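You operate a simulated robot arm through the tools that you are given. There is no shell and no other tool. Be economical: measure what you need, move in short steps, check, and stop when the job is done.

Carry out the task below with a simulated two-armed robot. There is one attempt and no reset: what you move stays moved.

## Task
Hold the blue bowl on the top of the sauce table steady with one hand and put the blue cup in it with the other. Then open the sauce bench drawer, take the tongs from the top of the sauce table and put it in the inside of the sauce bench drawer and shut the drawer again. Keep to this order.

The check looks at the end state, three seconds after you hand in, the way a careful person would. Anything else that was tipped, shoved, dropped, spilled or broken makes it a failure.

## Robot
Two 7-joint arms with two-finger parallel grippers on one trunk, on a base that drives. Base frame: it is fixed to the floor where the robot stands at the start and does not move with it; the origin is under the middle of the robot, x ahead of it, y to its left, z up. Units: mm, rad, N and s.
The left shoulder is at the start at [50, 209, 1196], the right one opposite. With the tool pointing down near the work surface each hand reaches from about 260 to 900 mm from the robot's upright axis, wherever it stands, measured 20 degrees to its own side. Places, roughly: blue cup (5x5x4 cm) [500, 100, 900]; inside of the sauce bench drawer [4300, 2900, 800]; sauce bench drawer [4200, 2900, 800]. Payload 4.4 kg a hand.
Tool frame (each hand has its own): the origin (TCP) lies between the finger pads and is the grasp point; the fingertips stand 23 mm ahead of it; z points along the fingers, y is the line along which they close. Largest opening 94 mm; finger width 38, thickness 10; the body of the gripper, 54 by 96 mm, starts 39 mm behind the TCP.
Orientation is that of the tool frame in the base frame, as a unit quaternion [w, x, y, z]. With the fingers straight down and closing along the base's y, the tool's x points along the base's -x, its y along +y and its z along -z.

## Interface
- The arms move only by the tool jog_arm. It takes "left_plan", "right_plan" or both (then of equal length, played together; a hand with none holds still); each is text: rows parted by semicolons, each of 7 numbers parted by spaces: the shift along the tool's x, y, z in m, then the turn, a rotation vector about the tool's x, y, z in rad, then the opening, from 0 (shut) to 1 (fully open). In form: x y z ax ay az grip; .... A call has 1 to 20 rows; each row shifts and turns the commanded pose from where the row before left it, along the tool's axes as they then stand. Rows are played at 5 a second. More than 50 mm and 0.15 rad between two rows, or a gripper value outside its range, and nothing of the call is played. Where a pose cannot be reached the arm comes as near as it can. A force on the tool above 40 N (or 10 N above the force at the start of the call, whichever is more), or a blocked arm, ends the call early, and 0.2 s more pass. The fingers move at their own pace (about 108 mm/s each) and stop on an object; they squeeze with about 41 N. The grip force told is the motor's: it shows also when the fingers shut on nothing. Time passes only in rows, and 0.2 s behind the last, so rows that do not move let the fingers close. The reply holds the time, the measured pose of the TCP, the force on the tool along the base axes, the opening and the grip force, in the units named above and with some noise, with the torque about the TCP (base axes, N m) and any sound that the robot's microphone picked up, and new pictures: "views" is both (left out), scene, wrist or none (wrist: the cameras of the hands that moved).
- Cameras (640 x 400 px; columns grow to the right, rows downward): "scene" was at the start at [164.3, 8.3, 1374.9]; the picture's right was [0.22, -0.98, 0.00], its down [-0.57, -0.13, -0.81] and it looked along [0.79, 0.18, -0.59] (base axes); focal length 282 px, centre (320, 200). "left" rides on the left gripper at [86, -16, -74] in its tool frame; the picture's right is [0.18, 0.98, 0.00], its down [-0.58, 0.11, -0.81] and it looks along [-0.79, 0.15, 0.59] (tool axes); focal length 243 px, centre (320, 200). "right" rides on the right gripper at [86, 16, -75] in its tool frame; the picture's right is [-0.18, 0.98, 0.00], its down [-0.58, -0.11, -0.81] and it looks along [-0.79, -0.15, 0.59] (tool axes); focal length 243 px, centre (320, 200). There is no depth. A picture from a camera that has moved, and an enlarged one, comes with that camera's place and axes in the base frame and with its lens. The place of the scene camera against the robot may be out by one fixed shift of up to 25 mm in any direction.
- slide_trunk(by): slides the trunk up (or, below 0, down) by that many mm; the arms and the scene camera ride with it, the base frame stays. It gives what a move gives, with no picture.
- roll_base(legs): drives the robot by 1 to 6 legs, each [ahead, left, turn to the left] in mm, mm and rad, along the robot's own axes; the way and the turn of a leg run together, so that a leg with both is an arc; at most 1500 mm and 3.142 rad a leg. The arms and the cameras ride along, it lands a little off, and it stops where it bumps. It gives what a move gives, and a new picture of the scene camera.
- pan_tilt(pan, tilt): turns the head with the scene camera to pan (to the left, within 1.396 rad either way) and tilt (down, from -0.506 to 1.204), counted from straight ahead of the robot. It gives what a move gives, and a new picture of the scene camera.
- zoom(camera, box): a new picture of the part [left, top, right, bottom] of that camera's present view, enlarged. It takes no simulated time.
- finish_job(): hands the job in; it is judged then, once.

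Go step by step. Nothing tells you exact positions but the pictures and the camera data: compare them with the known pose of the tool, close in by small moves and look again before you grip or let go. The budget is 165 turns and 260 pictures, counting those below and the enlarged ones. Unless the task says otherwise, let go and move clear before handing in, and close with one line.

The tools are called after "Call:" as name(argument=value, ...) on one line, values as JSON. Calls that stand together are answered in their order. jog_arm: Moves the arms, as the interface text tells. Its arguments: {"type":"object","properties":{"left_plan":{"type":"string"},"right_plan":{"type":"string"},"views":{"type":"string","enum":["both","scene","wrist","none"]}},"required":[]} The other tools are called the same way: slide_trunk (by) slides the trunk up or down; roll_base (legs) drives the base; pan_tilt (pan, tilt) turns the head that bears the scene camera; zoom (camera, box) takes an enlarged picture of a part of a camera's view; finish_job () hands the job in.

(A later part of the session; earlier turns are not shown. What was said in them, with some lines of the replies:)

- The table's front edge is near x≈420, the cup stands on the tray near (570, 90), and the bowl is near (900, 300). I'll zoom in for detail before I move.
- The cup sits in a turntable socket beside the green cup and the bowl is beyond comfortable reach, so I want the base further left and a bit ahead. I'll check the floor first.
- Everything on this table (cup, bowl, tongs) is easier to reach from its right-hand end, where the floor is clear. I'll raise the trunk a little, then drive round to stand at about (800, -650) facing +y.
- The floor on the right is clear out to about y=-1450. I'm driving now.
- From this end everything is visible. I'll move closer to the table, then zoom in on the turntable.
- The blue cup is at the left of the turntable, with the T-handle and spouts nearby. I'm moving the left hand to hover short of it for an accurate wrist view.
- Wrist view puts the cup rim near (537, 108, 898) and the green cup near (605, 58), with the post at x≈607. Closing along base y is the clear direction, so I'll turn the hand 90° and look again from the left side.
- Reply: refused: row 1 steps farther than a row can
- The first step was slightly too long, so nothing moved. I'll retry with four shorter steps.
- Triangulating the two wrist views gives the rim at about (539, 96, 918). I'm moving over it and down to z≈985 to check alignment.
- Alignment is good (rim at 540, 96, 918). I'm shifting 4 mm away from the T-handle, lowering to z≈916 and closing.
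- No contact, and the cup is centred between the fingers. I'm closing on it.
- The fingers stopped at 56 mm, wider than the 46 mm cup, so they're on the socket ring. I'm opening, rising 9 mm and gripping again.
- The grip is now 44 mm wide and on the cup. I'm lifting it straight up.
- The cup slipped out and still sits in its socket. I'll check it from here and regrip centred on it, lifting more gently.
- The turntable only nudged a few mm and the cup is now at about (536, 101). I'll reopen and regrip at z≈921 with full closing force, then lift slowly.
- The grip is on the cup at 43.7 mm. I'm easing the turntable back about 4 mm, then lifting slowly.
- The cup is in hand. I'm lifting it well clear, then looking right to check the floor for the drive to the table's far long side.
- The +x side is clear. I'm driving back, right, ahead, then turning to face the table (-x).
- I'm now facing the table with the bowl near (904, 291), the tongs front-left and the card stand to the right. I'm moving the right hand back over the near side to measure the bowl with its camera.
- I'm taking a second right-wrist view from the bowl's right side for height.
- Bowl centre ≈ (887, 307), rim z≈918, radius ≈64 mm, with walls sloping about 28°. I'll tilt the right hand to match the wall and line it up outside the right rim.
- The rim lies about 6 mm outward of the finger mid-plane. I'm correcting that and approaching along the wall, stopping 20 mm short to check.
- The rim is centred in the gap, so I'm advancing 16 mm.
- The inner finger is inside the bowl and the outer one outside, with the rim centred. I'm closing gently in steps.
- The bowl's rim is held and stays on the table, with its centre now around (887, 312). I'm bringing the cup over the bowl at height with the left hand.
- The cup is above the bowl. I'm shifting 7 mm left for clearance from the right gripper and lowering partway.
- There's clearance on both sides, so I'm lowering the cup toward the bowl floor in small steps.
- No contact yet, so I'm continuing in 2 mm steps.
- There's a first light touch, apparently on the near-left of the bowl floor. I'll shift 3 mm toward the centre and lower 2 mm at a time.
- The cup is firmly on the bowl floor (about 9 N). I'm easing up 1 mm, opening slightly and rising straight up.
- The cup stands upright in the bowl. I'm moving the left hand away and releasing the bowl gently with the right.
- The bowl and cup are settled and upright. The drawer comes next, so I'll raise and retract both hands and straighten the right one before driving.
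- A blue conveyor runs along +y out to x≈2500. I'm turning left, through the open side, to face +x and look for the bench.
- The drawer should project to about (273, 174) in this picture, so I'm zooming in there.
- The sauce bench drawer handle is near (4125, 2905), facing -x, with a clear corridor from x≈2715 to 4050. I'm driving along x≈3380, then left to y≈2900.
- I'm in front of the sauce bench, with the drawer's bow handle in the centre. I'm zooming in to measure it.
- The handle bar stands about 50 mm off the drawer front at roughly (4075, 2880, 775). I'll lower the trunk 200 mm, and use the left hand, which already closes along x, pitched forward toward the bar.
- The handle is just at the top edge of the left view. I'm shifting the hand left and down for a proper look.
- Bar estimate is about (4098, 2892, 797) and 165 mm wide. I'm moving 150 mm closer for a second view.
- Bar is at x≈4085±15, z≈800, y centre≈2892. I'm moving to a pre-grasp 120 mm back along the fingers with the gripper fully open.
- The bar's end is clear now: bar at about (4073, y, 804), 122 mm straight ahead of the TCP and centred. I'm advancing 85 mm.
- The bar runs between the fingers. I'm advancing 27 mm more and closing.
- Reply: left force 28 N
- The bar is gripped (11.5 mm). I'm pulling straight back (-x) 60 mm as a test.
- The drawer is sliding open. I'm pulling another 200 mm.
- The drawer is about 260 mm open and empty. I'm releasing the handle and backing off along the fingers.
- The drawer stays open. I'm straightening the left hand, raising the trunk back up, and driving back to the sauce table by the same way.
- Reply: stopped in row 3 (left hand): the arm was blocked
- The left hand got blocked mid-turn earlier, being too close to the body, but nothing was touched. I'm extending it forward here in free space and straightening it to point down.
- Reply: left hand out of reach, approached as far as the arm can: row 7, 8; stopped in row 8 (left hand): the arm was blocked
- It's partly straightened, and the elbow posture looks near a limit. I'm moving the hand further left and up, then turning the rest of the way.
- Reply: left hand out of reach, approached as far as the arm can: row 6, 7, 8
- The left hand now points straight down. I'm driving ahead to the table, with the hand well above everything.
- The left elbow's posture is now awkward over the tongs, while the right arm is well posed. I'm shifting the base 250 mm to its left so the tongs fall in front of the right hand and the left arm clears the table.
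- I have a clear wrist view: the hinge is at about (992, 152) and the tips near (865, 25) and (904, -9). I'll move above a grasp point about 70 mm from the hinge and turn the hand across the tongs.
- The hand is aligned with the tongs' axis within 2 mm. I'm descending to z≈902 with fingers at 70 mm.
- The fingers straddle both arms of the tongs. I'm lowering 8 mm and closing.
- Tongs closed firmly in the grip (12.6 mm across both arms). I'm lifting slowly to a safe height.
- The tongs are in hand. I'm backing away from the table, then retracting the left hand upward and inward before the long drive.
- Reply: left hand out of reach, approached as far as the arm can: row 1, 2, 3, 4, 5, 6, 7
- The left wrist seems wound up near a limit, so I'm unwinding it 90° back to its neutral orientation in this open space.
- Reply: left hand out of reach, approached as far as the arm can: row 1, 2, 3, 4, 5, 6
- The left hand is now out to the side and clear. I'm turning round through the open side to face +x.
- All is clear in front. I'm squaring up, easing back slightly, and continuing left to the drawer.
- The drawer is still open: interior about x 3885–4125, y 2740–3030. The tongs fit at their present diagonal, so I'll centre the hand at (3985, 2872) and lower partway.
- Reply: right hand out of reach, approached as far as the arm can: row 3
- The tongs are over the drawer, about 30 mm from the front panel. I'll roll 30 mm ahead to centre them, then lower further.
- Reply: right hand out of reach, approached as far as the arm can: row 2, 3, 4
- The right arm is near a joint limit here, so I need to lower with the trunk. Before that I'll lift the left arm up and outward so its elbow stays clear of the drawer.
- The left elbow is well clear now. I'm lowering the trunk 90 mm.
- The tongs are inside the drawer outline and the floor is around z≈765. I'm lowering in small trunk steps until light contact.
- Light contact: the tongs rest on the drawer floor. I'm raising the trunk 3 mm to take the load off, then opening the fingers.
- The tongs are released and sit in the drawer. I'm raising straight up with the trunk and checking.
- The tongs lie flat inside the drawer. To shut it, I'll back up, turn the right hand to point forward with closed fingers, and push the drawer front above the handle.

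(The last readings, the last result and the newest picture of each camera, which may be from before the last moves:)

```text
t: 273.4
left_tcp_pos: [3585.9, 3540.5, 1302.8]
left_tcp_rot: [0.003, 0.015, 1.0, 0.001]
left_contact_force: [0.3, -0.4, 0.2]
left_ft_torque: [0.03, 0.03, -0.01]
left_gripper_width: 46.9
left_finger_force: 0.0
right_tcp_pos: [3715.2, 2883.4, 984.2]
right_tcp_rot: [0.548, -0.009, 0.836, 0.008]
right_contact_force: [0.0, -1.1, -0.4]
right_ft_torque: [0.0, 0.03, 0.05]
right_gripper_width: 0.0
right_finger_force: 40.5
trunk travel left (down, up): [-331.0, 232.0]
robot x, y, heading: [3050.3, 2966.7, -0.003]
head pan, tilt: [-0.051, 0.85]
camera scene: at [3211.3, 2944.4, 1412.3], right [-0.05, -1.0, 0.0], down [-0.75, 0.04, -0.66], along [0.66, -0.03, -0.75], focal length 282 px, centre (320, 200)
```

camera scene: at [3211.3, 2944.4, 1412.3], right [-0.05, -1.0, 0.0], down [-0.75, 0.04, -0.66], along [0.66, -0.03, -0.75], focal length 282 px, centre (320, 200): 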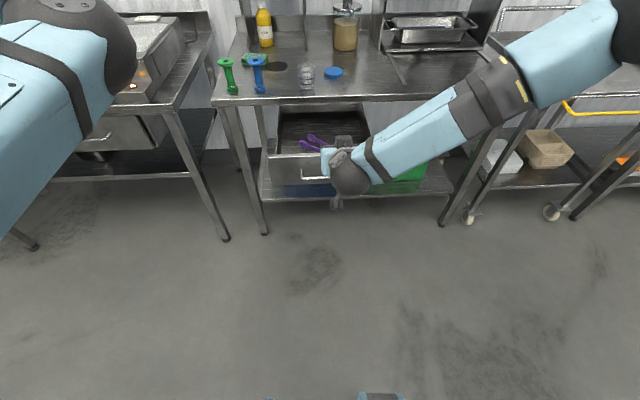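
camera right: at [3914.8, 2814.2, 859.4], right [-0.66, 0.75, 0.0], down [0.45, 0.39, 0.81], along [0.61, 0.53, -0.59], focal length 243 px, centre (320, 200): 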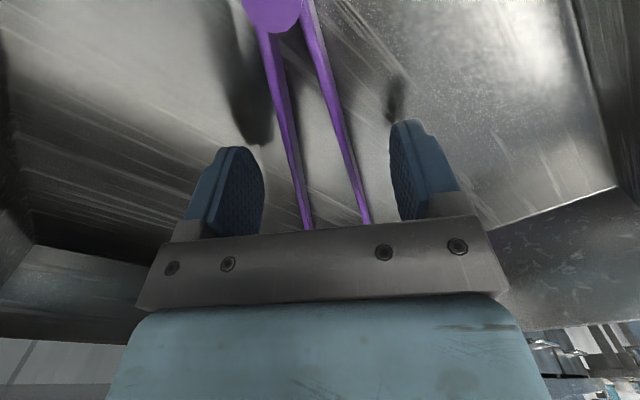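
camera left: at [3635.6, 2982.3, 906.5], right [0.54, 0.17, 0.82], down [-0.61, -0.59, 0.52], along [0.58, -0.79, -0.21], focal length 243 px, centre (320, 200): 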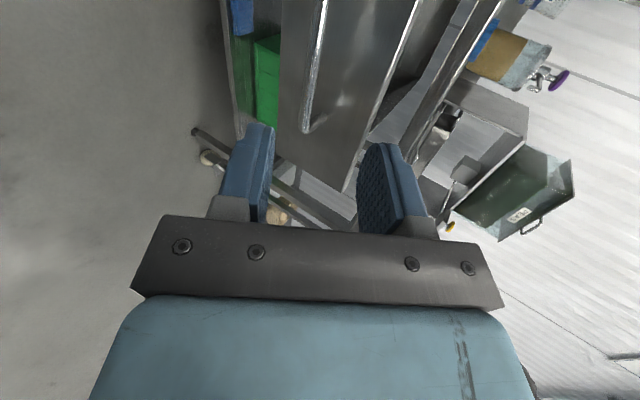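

The hand now points forward with fingers closed. I'm lowering the trunk so the fingertips are level with the panel above the bar, then checking.

Call:
slide_trunk(by=-130)

Call:
zoom(camera="right", box=[0, 0, 640, 400])

Call:
zoom(camera="scene", box=[220, 60, 420, 210])

```text
t: 275.0
left_tcp_pos: [3584.9, 3543.5, 1171.8]
left_tcp_rot: [0.003, 0.015, 1.0, -0.001]
left_contact_force: [-0.5, 1.8, 0.3]
left_ft_torque: [-0.01, -0.01, 0.03]
left_gripper_width: 46.9
left_finger_force: 0.0
right_tcp_pos: [3715.9, 2886.7, 854.4]
right_tcp_rot: [0.549, -0.009, 0.836, 0.006]
right_contact_force: [0.2, 0.2, 0.4]
right_ft_torque: [0.01, -0.03, 0.0]
right_gripper_width: 0.0
right_finger_force: 41.1
trunk travel left (down, up): [-201.0, 362.0]
robot x, y, heading: [3050.5, 2960.5, -0.002]
head pan, tilt: [-0.051, 0.85]
```

```text
1.00 times, centred on (320, 200) of right (not enlarged: the box is as wide or as high as the picture)
camera zoom: at [3611.8, 2900.1, 805.2], right [0.05, 0.98, 0.17], down [-0.51, -0.12, 0.85], along [0.86, -0.13, 0.49], focal length 243 px, centre (320, 200)
```

zoom: 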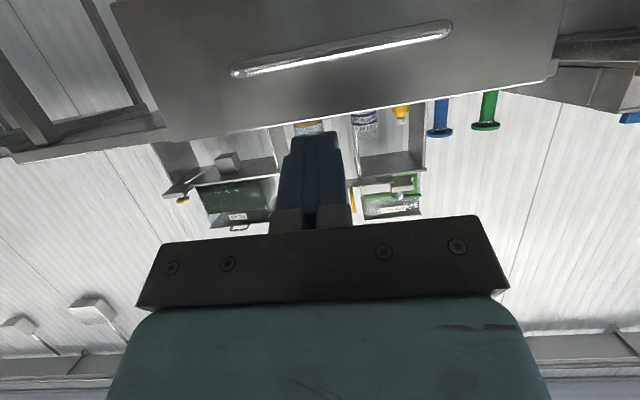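

```text
2.67 times, centred on (320, 135) of scene
camera zoom: at [3210.4, 2948.0, 1282.6], right [-0.05, -1.0, 0.0], down [-0.75, 0.04, -0.66], along [0.66, -0.04, -0.75], focal length 751 px, centre (320, 373)
```

zoom: 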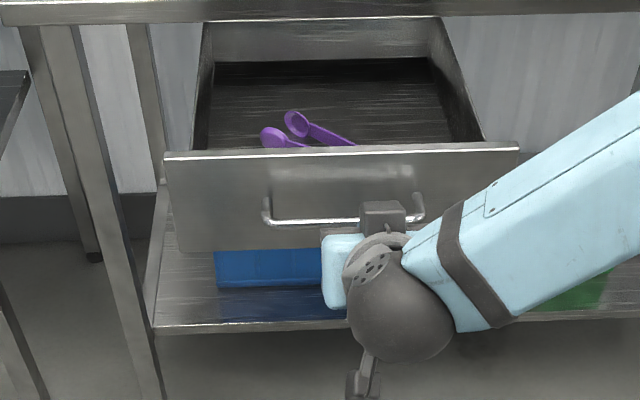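

The bar is at z≈804 and the panel top at 855. Pushing on the bar itself keeps the hand furthest from the bench edge, so I'll lower 41 mm and drive ahead slowly.

Call:
slide_trunk(by=-41)

Call:
roll_base(legs=[[90, 0, 0]])

Call:
zoom(camera="scene", box=[220, 60, 420, 210])

Call:
zoom(camera="right", box=[0, 0, 640, 400])

```text
t: 275.9
left_tcp_pos: [3584.9, 3543.1, 1130.6]
left_tcp_rot: [0.004, 0.014, 1.0, -0.001]
left_contact_force: [-0.4, -0.8, 0.1]
left_ft_torque: [0.05, -0.02, -0.03]
left_gripper_width: 47.0
left_finger_force: 0.1
right_tcp_pos: [3715.5, 2885.7, 814.0]
right_tcp_rot: [0.548, -0.009, 0.837, 0.005]
right_contact_force: [0.6, 0.0, -0.4]
right_ft_torque: [0.01, 0.01, -0.01]
right_gripper_width: 0.0
right_finger_force: 40.9
trunk travel left (down, up): [-160.0, 403.0]
robot x, y, heading: [3054.8, 2962.3, -0.006]
head pan, tilt: [-0.051, 0.85]
```

```text
t: 277.0
left_tcp_pos: [3674.4, 3544.7, 1130.8]
left_tcp_rot: [0.002, 0.013, 1.0, -0.001]
left_contact_force: [0.6, 0.4, -0.4]
left_ft_torque: [0.02, 0.0, -0.01]
left_gripper_width: 47.1
left_finger_force: 0.1
right_tcp_pos: [3805.5, 2887.2, 812.3]
right_tcp_rot: [0.549, -0.009, 0.836, 0.005]
right_contact_force: [-0.8, -0.3, -0.6]
right_ft_torque: [0.01, -0.01, 0.0]
right_gripper_width: 0.0
right_finger_force: 41.4
trunk travel left (down, up): [-160.0, 403.0]
robot x, y, heading: [3142.7, 2962.2, -0.004]
head pan, tilt: [-0.051, 0.85]
camera scene: at [3301.1, 2948.0, 1241.4], right [-0.05, -1.0, 0.0], down [-0.75, 0.04, -0.66], along [0.66, -0.03, -0.75], focal length 282 px, centre (320, 200)
```

scene: 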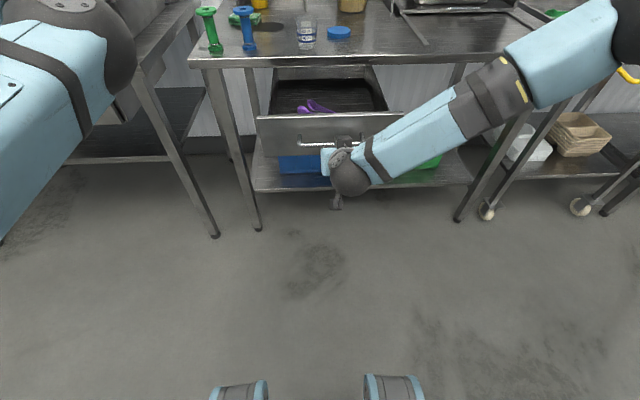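

```text
2.67 times, centred on (320, 135) of scene
camera zoom: at [3301.1, 2948.0, 1241.4], right [-0.05, -1.0, 0.0], down [-0.75, 0.04, -0.66], along [0.66, -0.03, -0.75], focal length 751 px, centre (320, 373)
```

zoom: 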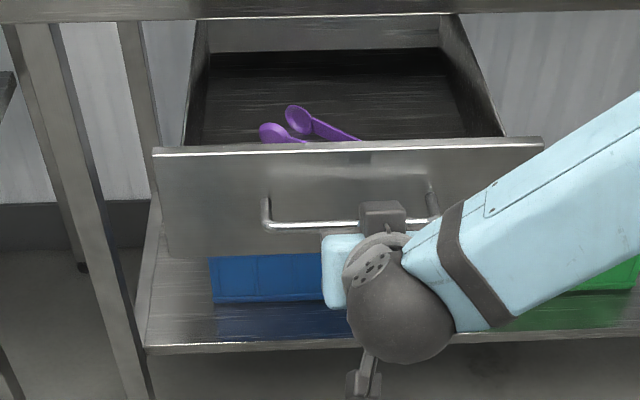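

```text
1.00 times, centred on (320, 200) of right (not enlarged: the box is as wide or as high as the picture)
camera zoom: at [3702.1, 2900.6, 763.5], right [0.05, 0.98, 0.17], down [-0.5, -0.12, 0.86], along [0.86, -0.13, 0.49], focal length 243 px, centre (320, 200)
```

zoom: 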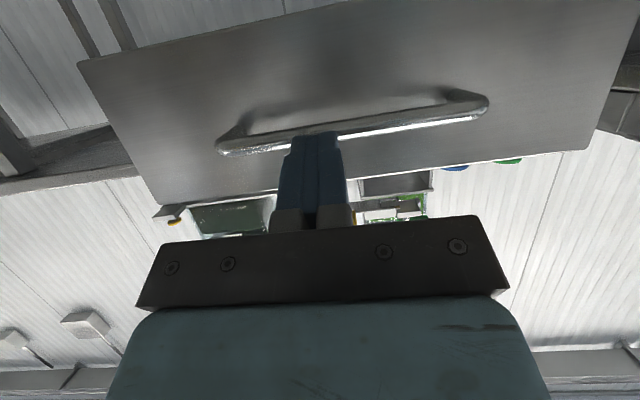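

The fingertips are right in front of the bar, with no contact yet. I'm driving ahead 150 mm.

Call:
roll_base(legs=[[150, 0, 0]])

Call:
zoom(camera="scene", box=[220, 20, 420, 170])

Call:
zoom(camera="right", box=[0, 0, 640, 400])

```text
t: 278.4
left_tcp_pos: [3823.7, 3546.4, 1130.9]
left_tcp_rot: [0.003, 0.012, 1.0, -0.001]
left_contact_force: [-0.1, 0.8, -0.4]
left_ft_torque: [-0.03, -0.01, -0.02]
left_gripper_width: 47.0
left_finger_force: 0.1
right_tcp_pos: [3956.3, 2888.8, 812.8]
right_tcp_rot: [0.547, -0.012, 0.837, 0.007]
right_contact_force: [0.1, -0.1, -1.1]
right_ft_torque: [0.01, 0.01, -0.02]
right_gripper_width: 0.2
right_finger_force: 41.1
trunk travel left (down, up): [-160.0, 403.0]
robot x, y, heading: [3297.3, 2964.8, -0.002]
head pan, tilt: [-0.051, 0.85]
camera scene: at [3452.6, 2948.4, 1241.3], right [-0.05, -1.0, 0.0], down [-0.75, 0.04, -0.66], along [0.66, -0.03, -0.75], focal length 282 px, centre (320, 200)
```

scene: 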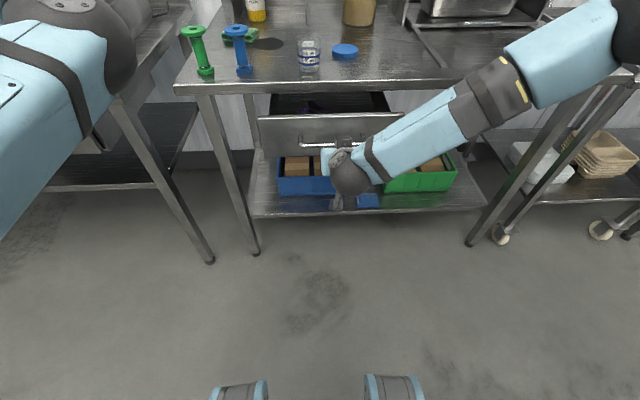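

```text
2.67 times, centred on (320, 95) of scene
camera zoom: at [3452.6, 2948.4, 1241.3], right [-0.05, -1.0, 0.0], down [-0.75, 0.04, -0.66], along [0.66, -0.03, -0.75], focal length 751 px, centre (320, 480)
```

zoom: 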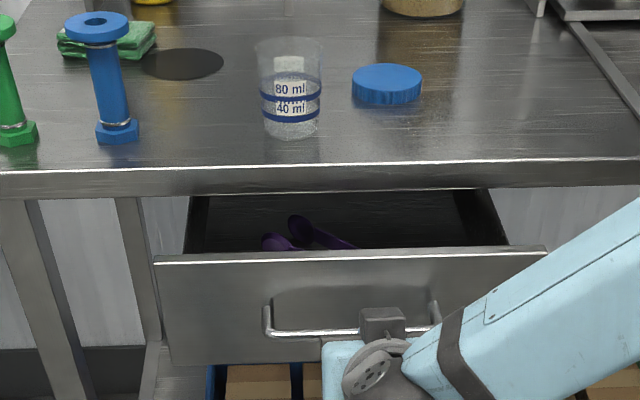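

```text
1.00 times, centred on (320, 200) of right (not enlarged: the box is as wide or as high as the picture)
camera zoom: at [3853.6, 2902.1, 763.4], right [0.05, 0.98, 0.17], down [-0.5, -0.12, 0.86], along [0.86, -0.13, 0.49], focal length 243 px, centre (320, 200)
```

zoom: 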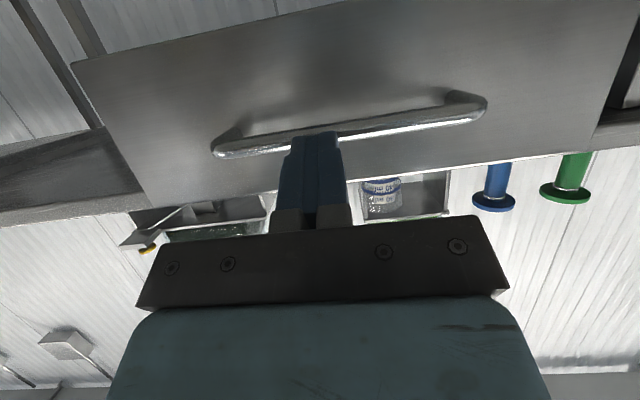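

The drawer is closing smoothly. I'm driving 70 mm more.

Call:
roll_base(legs=[[70, 0, 0]])

Call:
zoom(camera="scene", box=[220, 20, 420, 170])

```text
t: 279.4
left_tcp_pos: [3894.5, 3547.2, 1130.7]
left_tcp_rot: [0.003, 0.011, 1.0, -0.001]
left_contact_force: [0.9, 0.3, -0.6]
left_ft_torque: [0.01, 0.03, -0.02]
left_gripper_width: 47.0
left_finger_force: 0.1
right_tcp_pos: [4027.7, 2889.3, 812.4]
right_tcp_rot: [0.547, -0.011, 0.837, 0.007]
right_contact_force: [0.3, 0.0, 0.9]
right_ft_torque: [0.0, -0.01, 0.02]
right_gripper_width: 0.0
right_finger_force: 40.9
trunk travel left (down, up): [-160.0, 403.0]
robot x, y, heading: [3364.0, 2964.1, 0.006]
head pan, tilt: [-0.051, 0.85]
camera scene: at [3523.6, 2948.6, 1241.3], right [-0.05, -1.0, 0.0], down [-0.75, 0.04, -0.66], along [0.66, -0.03, -0.75], focal length 282 px, centre (320, 200)
```

scene: 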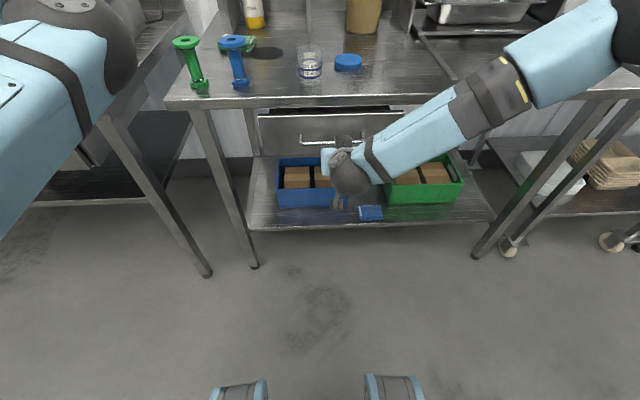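

```text
2.67 times, centred on (320, 95) of scene
camera zoom: at [3523.6, 2948.6, 1241.3], right [-0.05, -1.0, 0.0], down [-0.75, 0.04, -0.66], along [0.66, -0.03, -0.75], focal length 751 px, centre (320, 480)
```

zoom: 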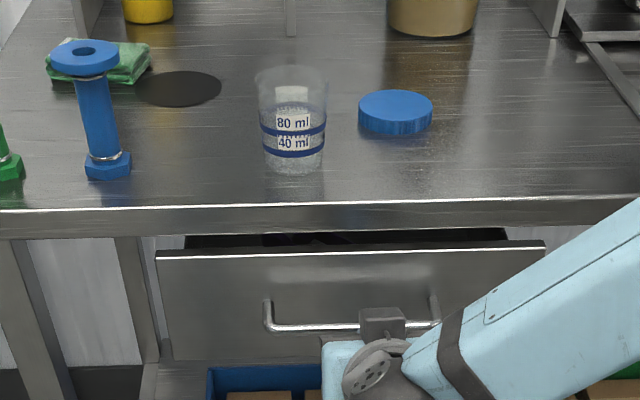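

About 25–30 mm is left. I'll finish with gentle force-limited arm steps along +x.

Call:
jog_arm(right_plan="-0.002 0 0.0046 0 0 0 0;-0.002 0 0.0046 0 0 0 0;-0.002 0 0.0046 0 0 0 0;-0.002 0 0.0046 0 0 0 0;0 0 0 0 0 0 0", views="none")

Call:
zoom(camera="scene", box=[220, 20, 420, 170])

```text
t: 280.6
left_tcp_pos: [3892.9, 3546.6, 1130.8]
left_tcp_rot: [0.003, 0.011, 1.0, -0.001]
left_contact_force: [-0.9, 0.2, 0.1]
left_ft_torque: [-0.01, 0.01, 0.02]
left_gripper_width: 47.1
left_finger_force: 0.2
right_tcp_pos: [4046.1, 2890.7, 813.1]
right_tcp_rot: [0.548, -0.012, 0.837, 0.008]
right_contact_force: [0.7, 0.3, 0.0]
right_ft_torque: [0.0, -0.01, 0.01]
right_gripper_width: 0.0
right_finger_force: 41.3
trunk travel left (down, up): [-160.0, 403.0]
robot x, y, heading: [3366.2, 2958.5, -0.001]
head pan, tilt: [-0.051, 0.85]
```

```text
2.67 times, centred on (320, 95) of scene
camera zoom: at [3522.6, 2948.5, 1241.5], right [-0.05, -1.0, 0.0], down [-0.75, 0.04, -0.66], along [0.66, -0.03, -0.75], focal length 751 px, centre (320, 480)
```

zoom: 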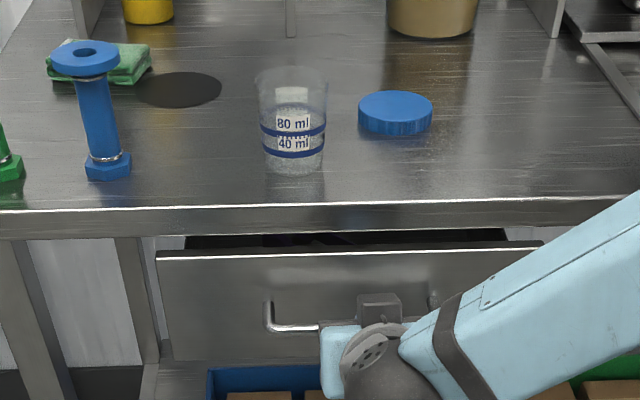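

The panel hasn't moved, so the drawer had coasted a little ahead of the hand. I'm continuing to push.

Call:
jog_arm(right_plan="-0.002 0 0.0046 0 0 0 0;-0.002 0 0.0046 0 0 0 0;-0.002 0 0.0046 0 0 0 0;-0.002 0 0.0046 0 0 0 0;-0.002 0 0.0046 0 0 0 0;0 0 0 0 0 0 0", views="wrist")

Call:
zoom(camera="scene", box=[220, 20, 420, 170])

```text
t: 281.1
left_tcp_pos: [3890.9, 3545.6, 1132.7]
left_tcp_rot: [0.004, 0.012, 1.0, 0.0]
left_contact_force: [-0.3, 0.1, -0.2]
left_ft_torque: [0.02, -0.01, 0.0]
left_gripper_width: 47.1
left_finger_force: 0.0
right_tcp_pos: [4048.8, 2889.9, 813.3]
right_tcp_rot: [0.546, -0.013, 0.838, 0.008]
right_contact_force: [-17.4, -5.6, 12.8]
right_ft_torque: [-0.17, -0.08, -0.2]
right_gripper_width: 0.1
right_finger_force: 41.1
trunk travel left (down, up): [-160.0, 403.0]
robot x, y, heading: [3366.2, 2965.3, 0.001]
head pan, tilt: [-0.051, 0.85]
stopped in row 2 (right hand): the force on the tool passed its limit at 47 N (the readings are from after the stop); the commanded pose is now the measured one
camera right: at [3945.5, 2902.8, 764.0], right [0.04, 0.98, 0.17], down [-0.5, -0.12, 0.86], along [0.86, -0.12, 0.49], focal length 243 px, centre (320, 200)
```

right: 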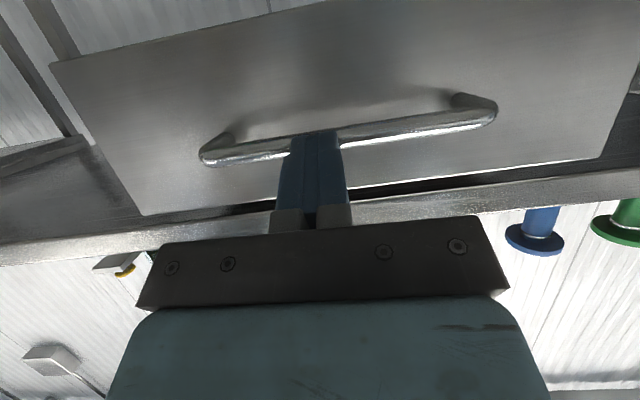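

```text
2.67 times, centred on (320, 95) of scene
camera zoom: at [3519.1, 2947.9, 1242.2], right [-0.05, -1.0, 0.0], down [-0.75, 0.04, -0.66], along [0.66, -0.03, -0.75], focal length 751 px, centre (320, 480)
```

zoom: 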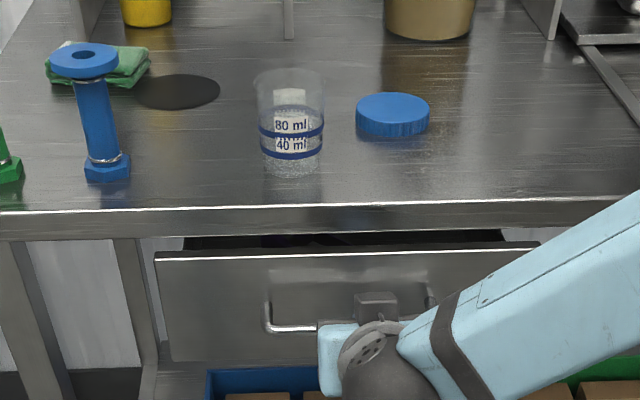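

It met the stop at 47 N, and the panel is at x≈4144, the same as before I opened it, so the drawer is fully shut. I'm backing the hand away and doing a final look.

Call:
roll_base(legs=[[-300, 0, 0]])

Call:
zoom(camera="scene", box=[180, 20, 480, 240])

```text
t: 283.2
left_tcp_pos: [3595.5, 3547.3, 1131.3]
left_tcp_rot: [0.004, 0.01, 1.0, 0.0]
left_contact_force: [0.1, 0.1, 0.7]
left_ft_torque: [0.01, 0.01, 0.02]
left_gripper_width: 47.1
left_finger_force: 0.0
right_tcp_pos: [3756.8, 2892.3, 810.4]
right_tcp_rot: [0.546, -0.014, 0.838, 0.008]
right_contact_force: [-0.1, 0.8, 0.3]
right_ft_torque: [0.01, 0.02, 0.0]
right_gripper_width: 0.0
right_finger_force: 41.3
trunk travel left (down, up): [-160.0, 403.0]
robot x, y, heading: [3068.8, 2960.3, 0.004]
head pan, tilt: [-0.051, 0.85]
camera scene: at [3226.7, 2948.1, 1241.6], right [-0.05, -1.0, 0.0], down [-0.75, 0.04, -0.66], along [0.66, -0.03, -0.75], focal length 282 px, centre (320, 200)
```

scene: 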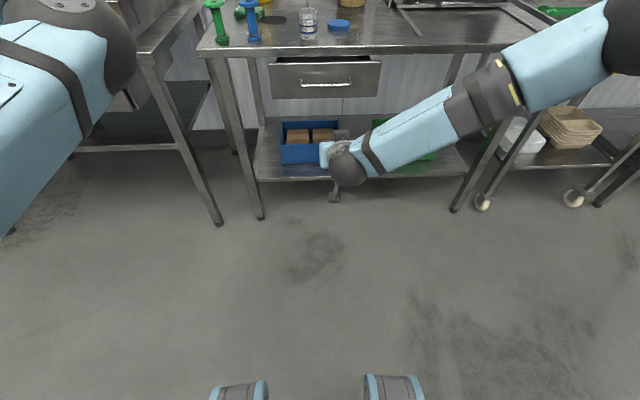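

```text
1.82 times, centred on (330, 130) of scene
camera zoom: at [3226.7, 2948.1, 1241.6], right [-0.05, -1.0, 0.0], down [-0.75, 0.04, -0.66], along [0.66, -0.03, -0.75], focal length 512 px, centre (302, 327)
```

zoom: 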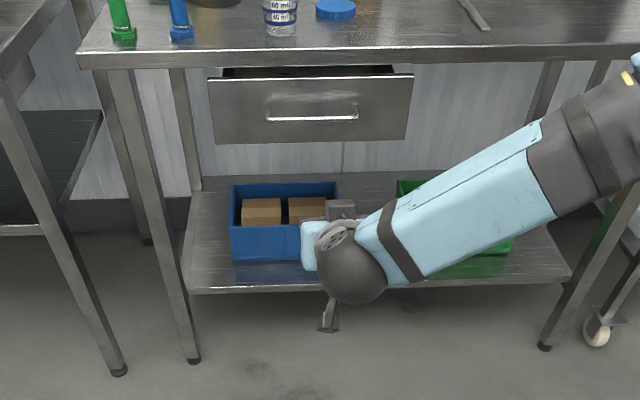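

The drawer is shut with the tongs inside, the cup stands in the bowl on the sauce table, and both hands are clear. I'm handing in.

Call:
finish_job()

```text
The job is handed in.
```

The job is handed in: the blue cup stands upright in the blue bowl on the sauce table, and the tongs are inside the sauce bench drawer, which is fully shut. While taking the cup, I nudged the turntable a few millimetres and eased it most of the way back.
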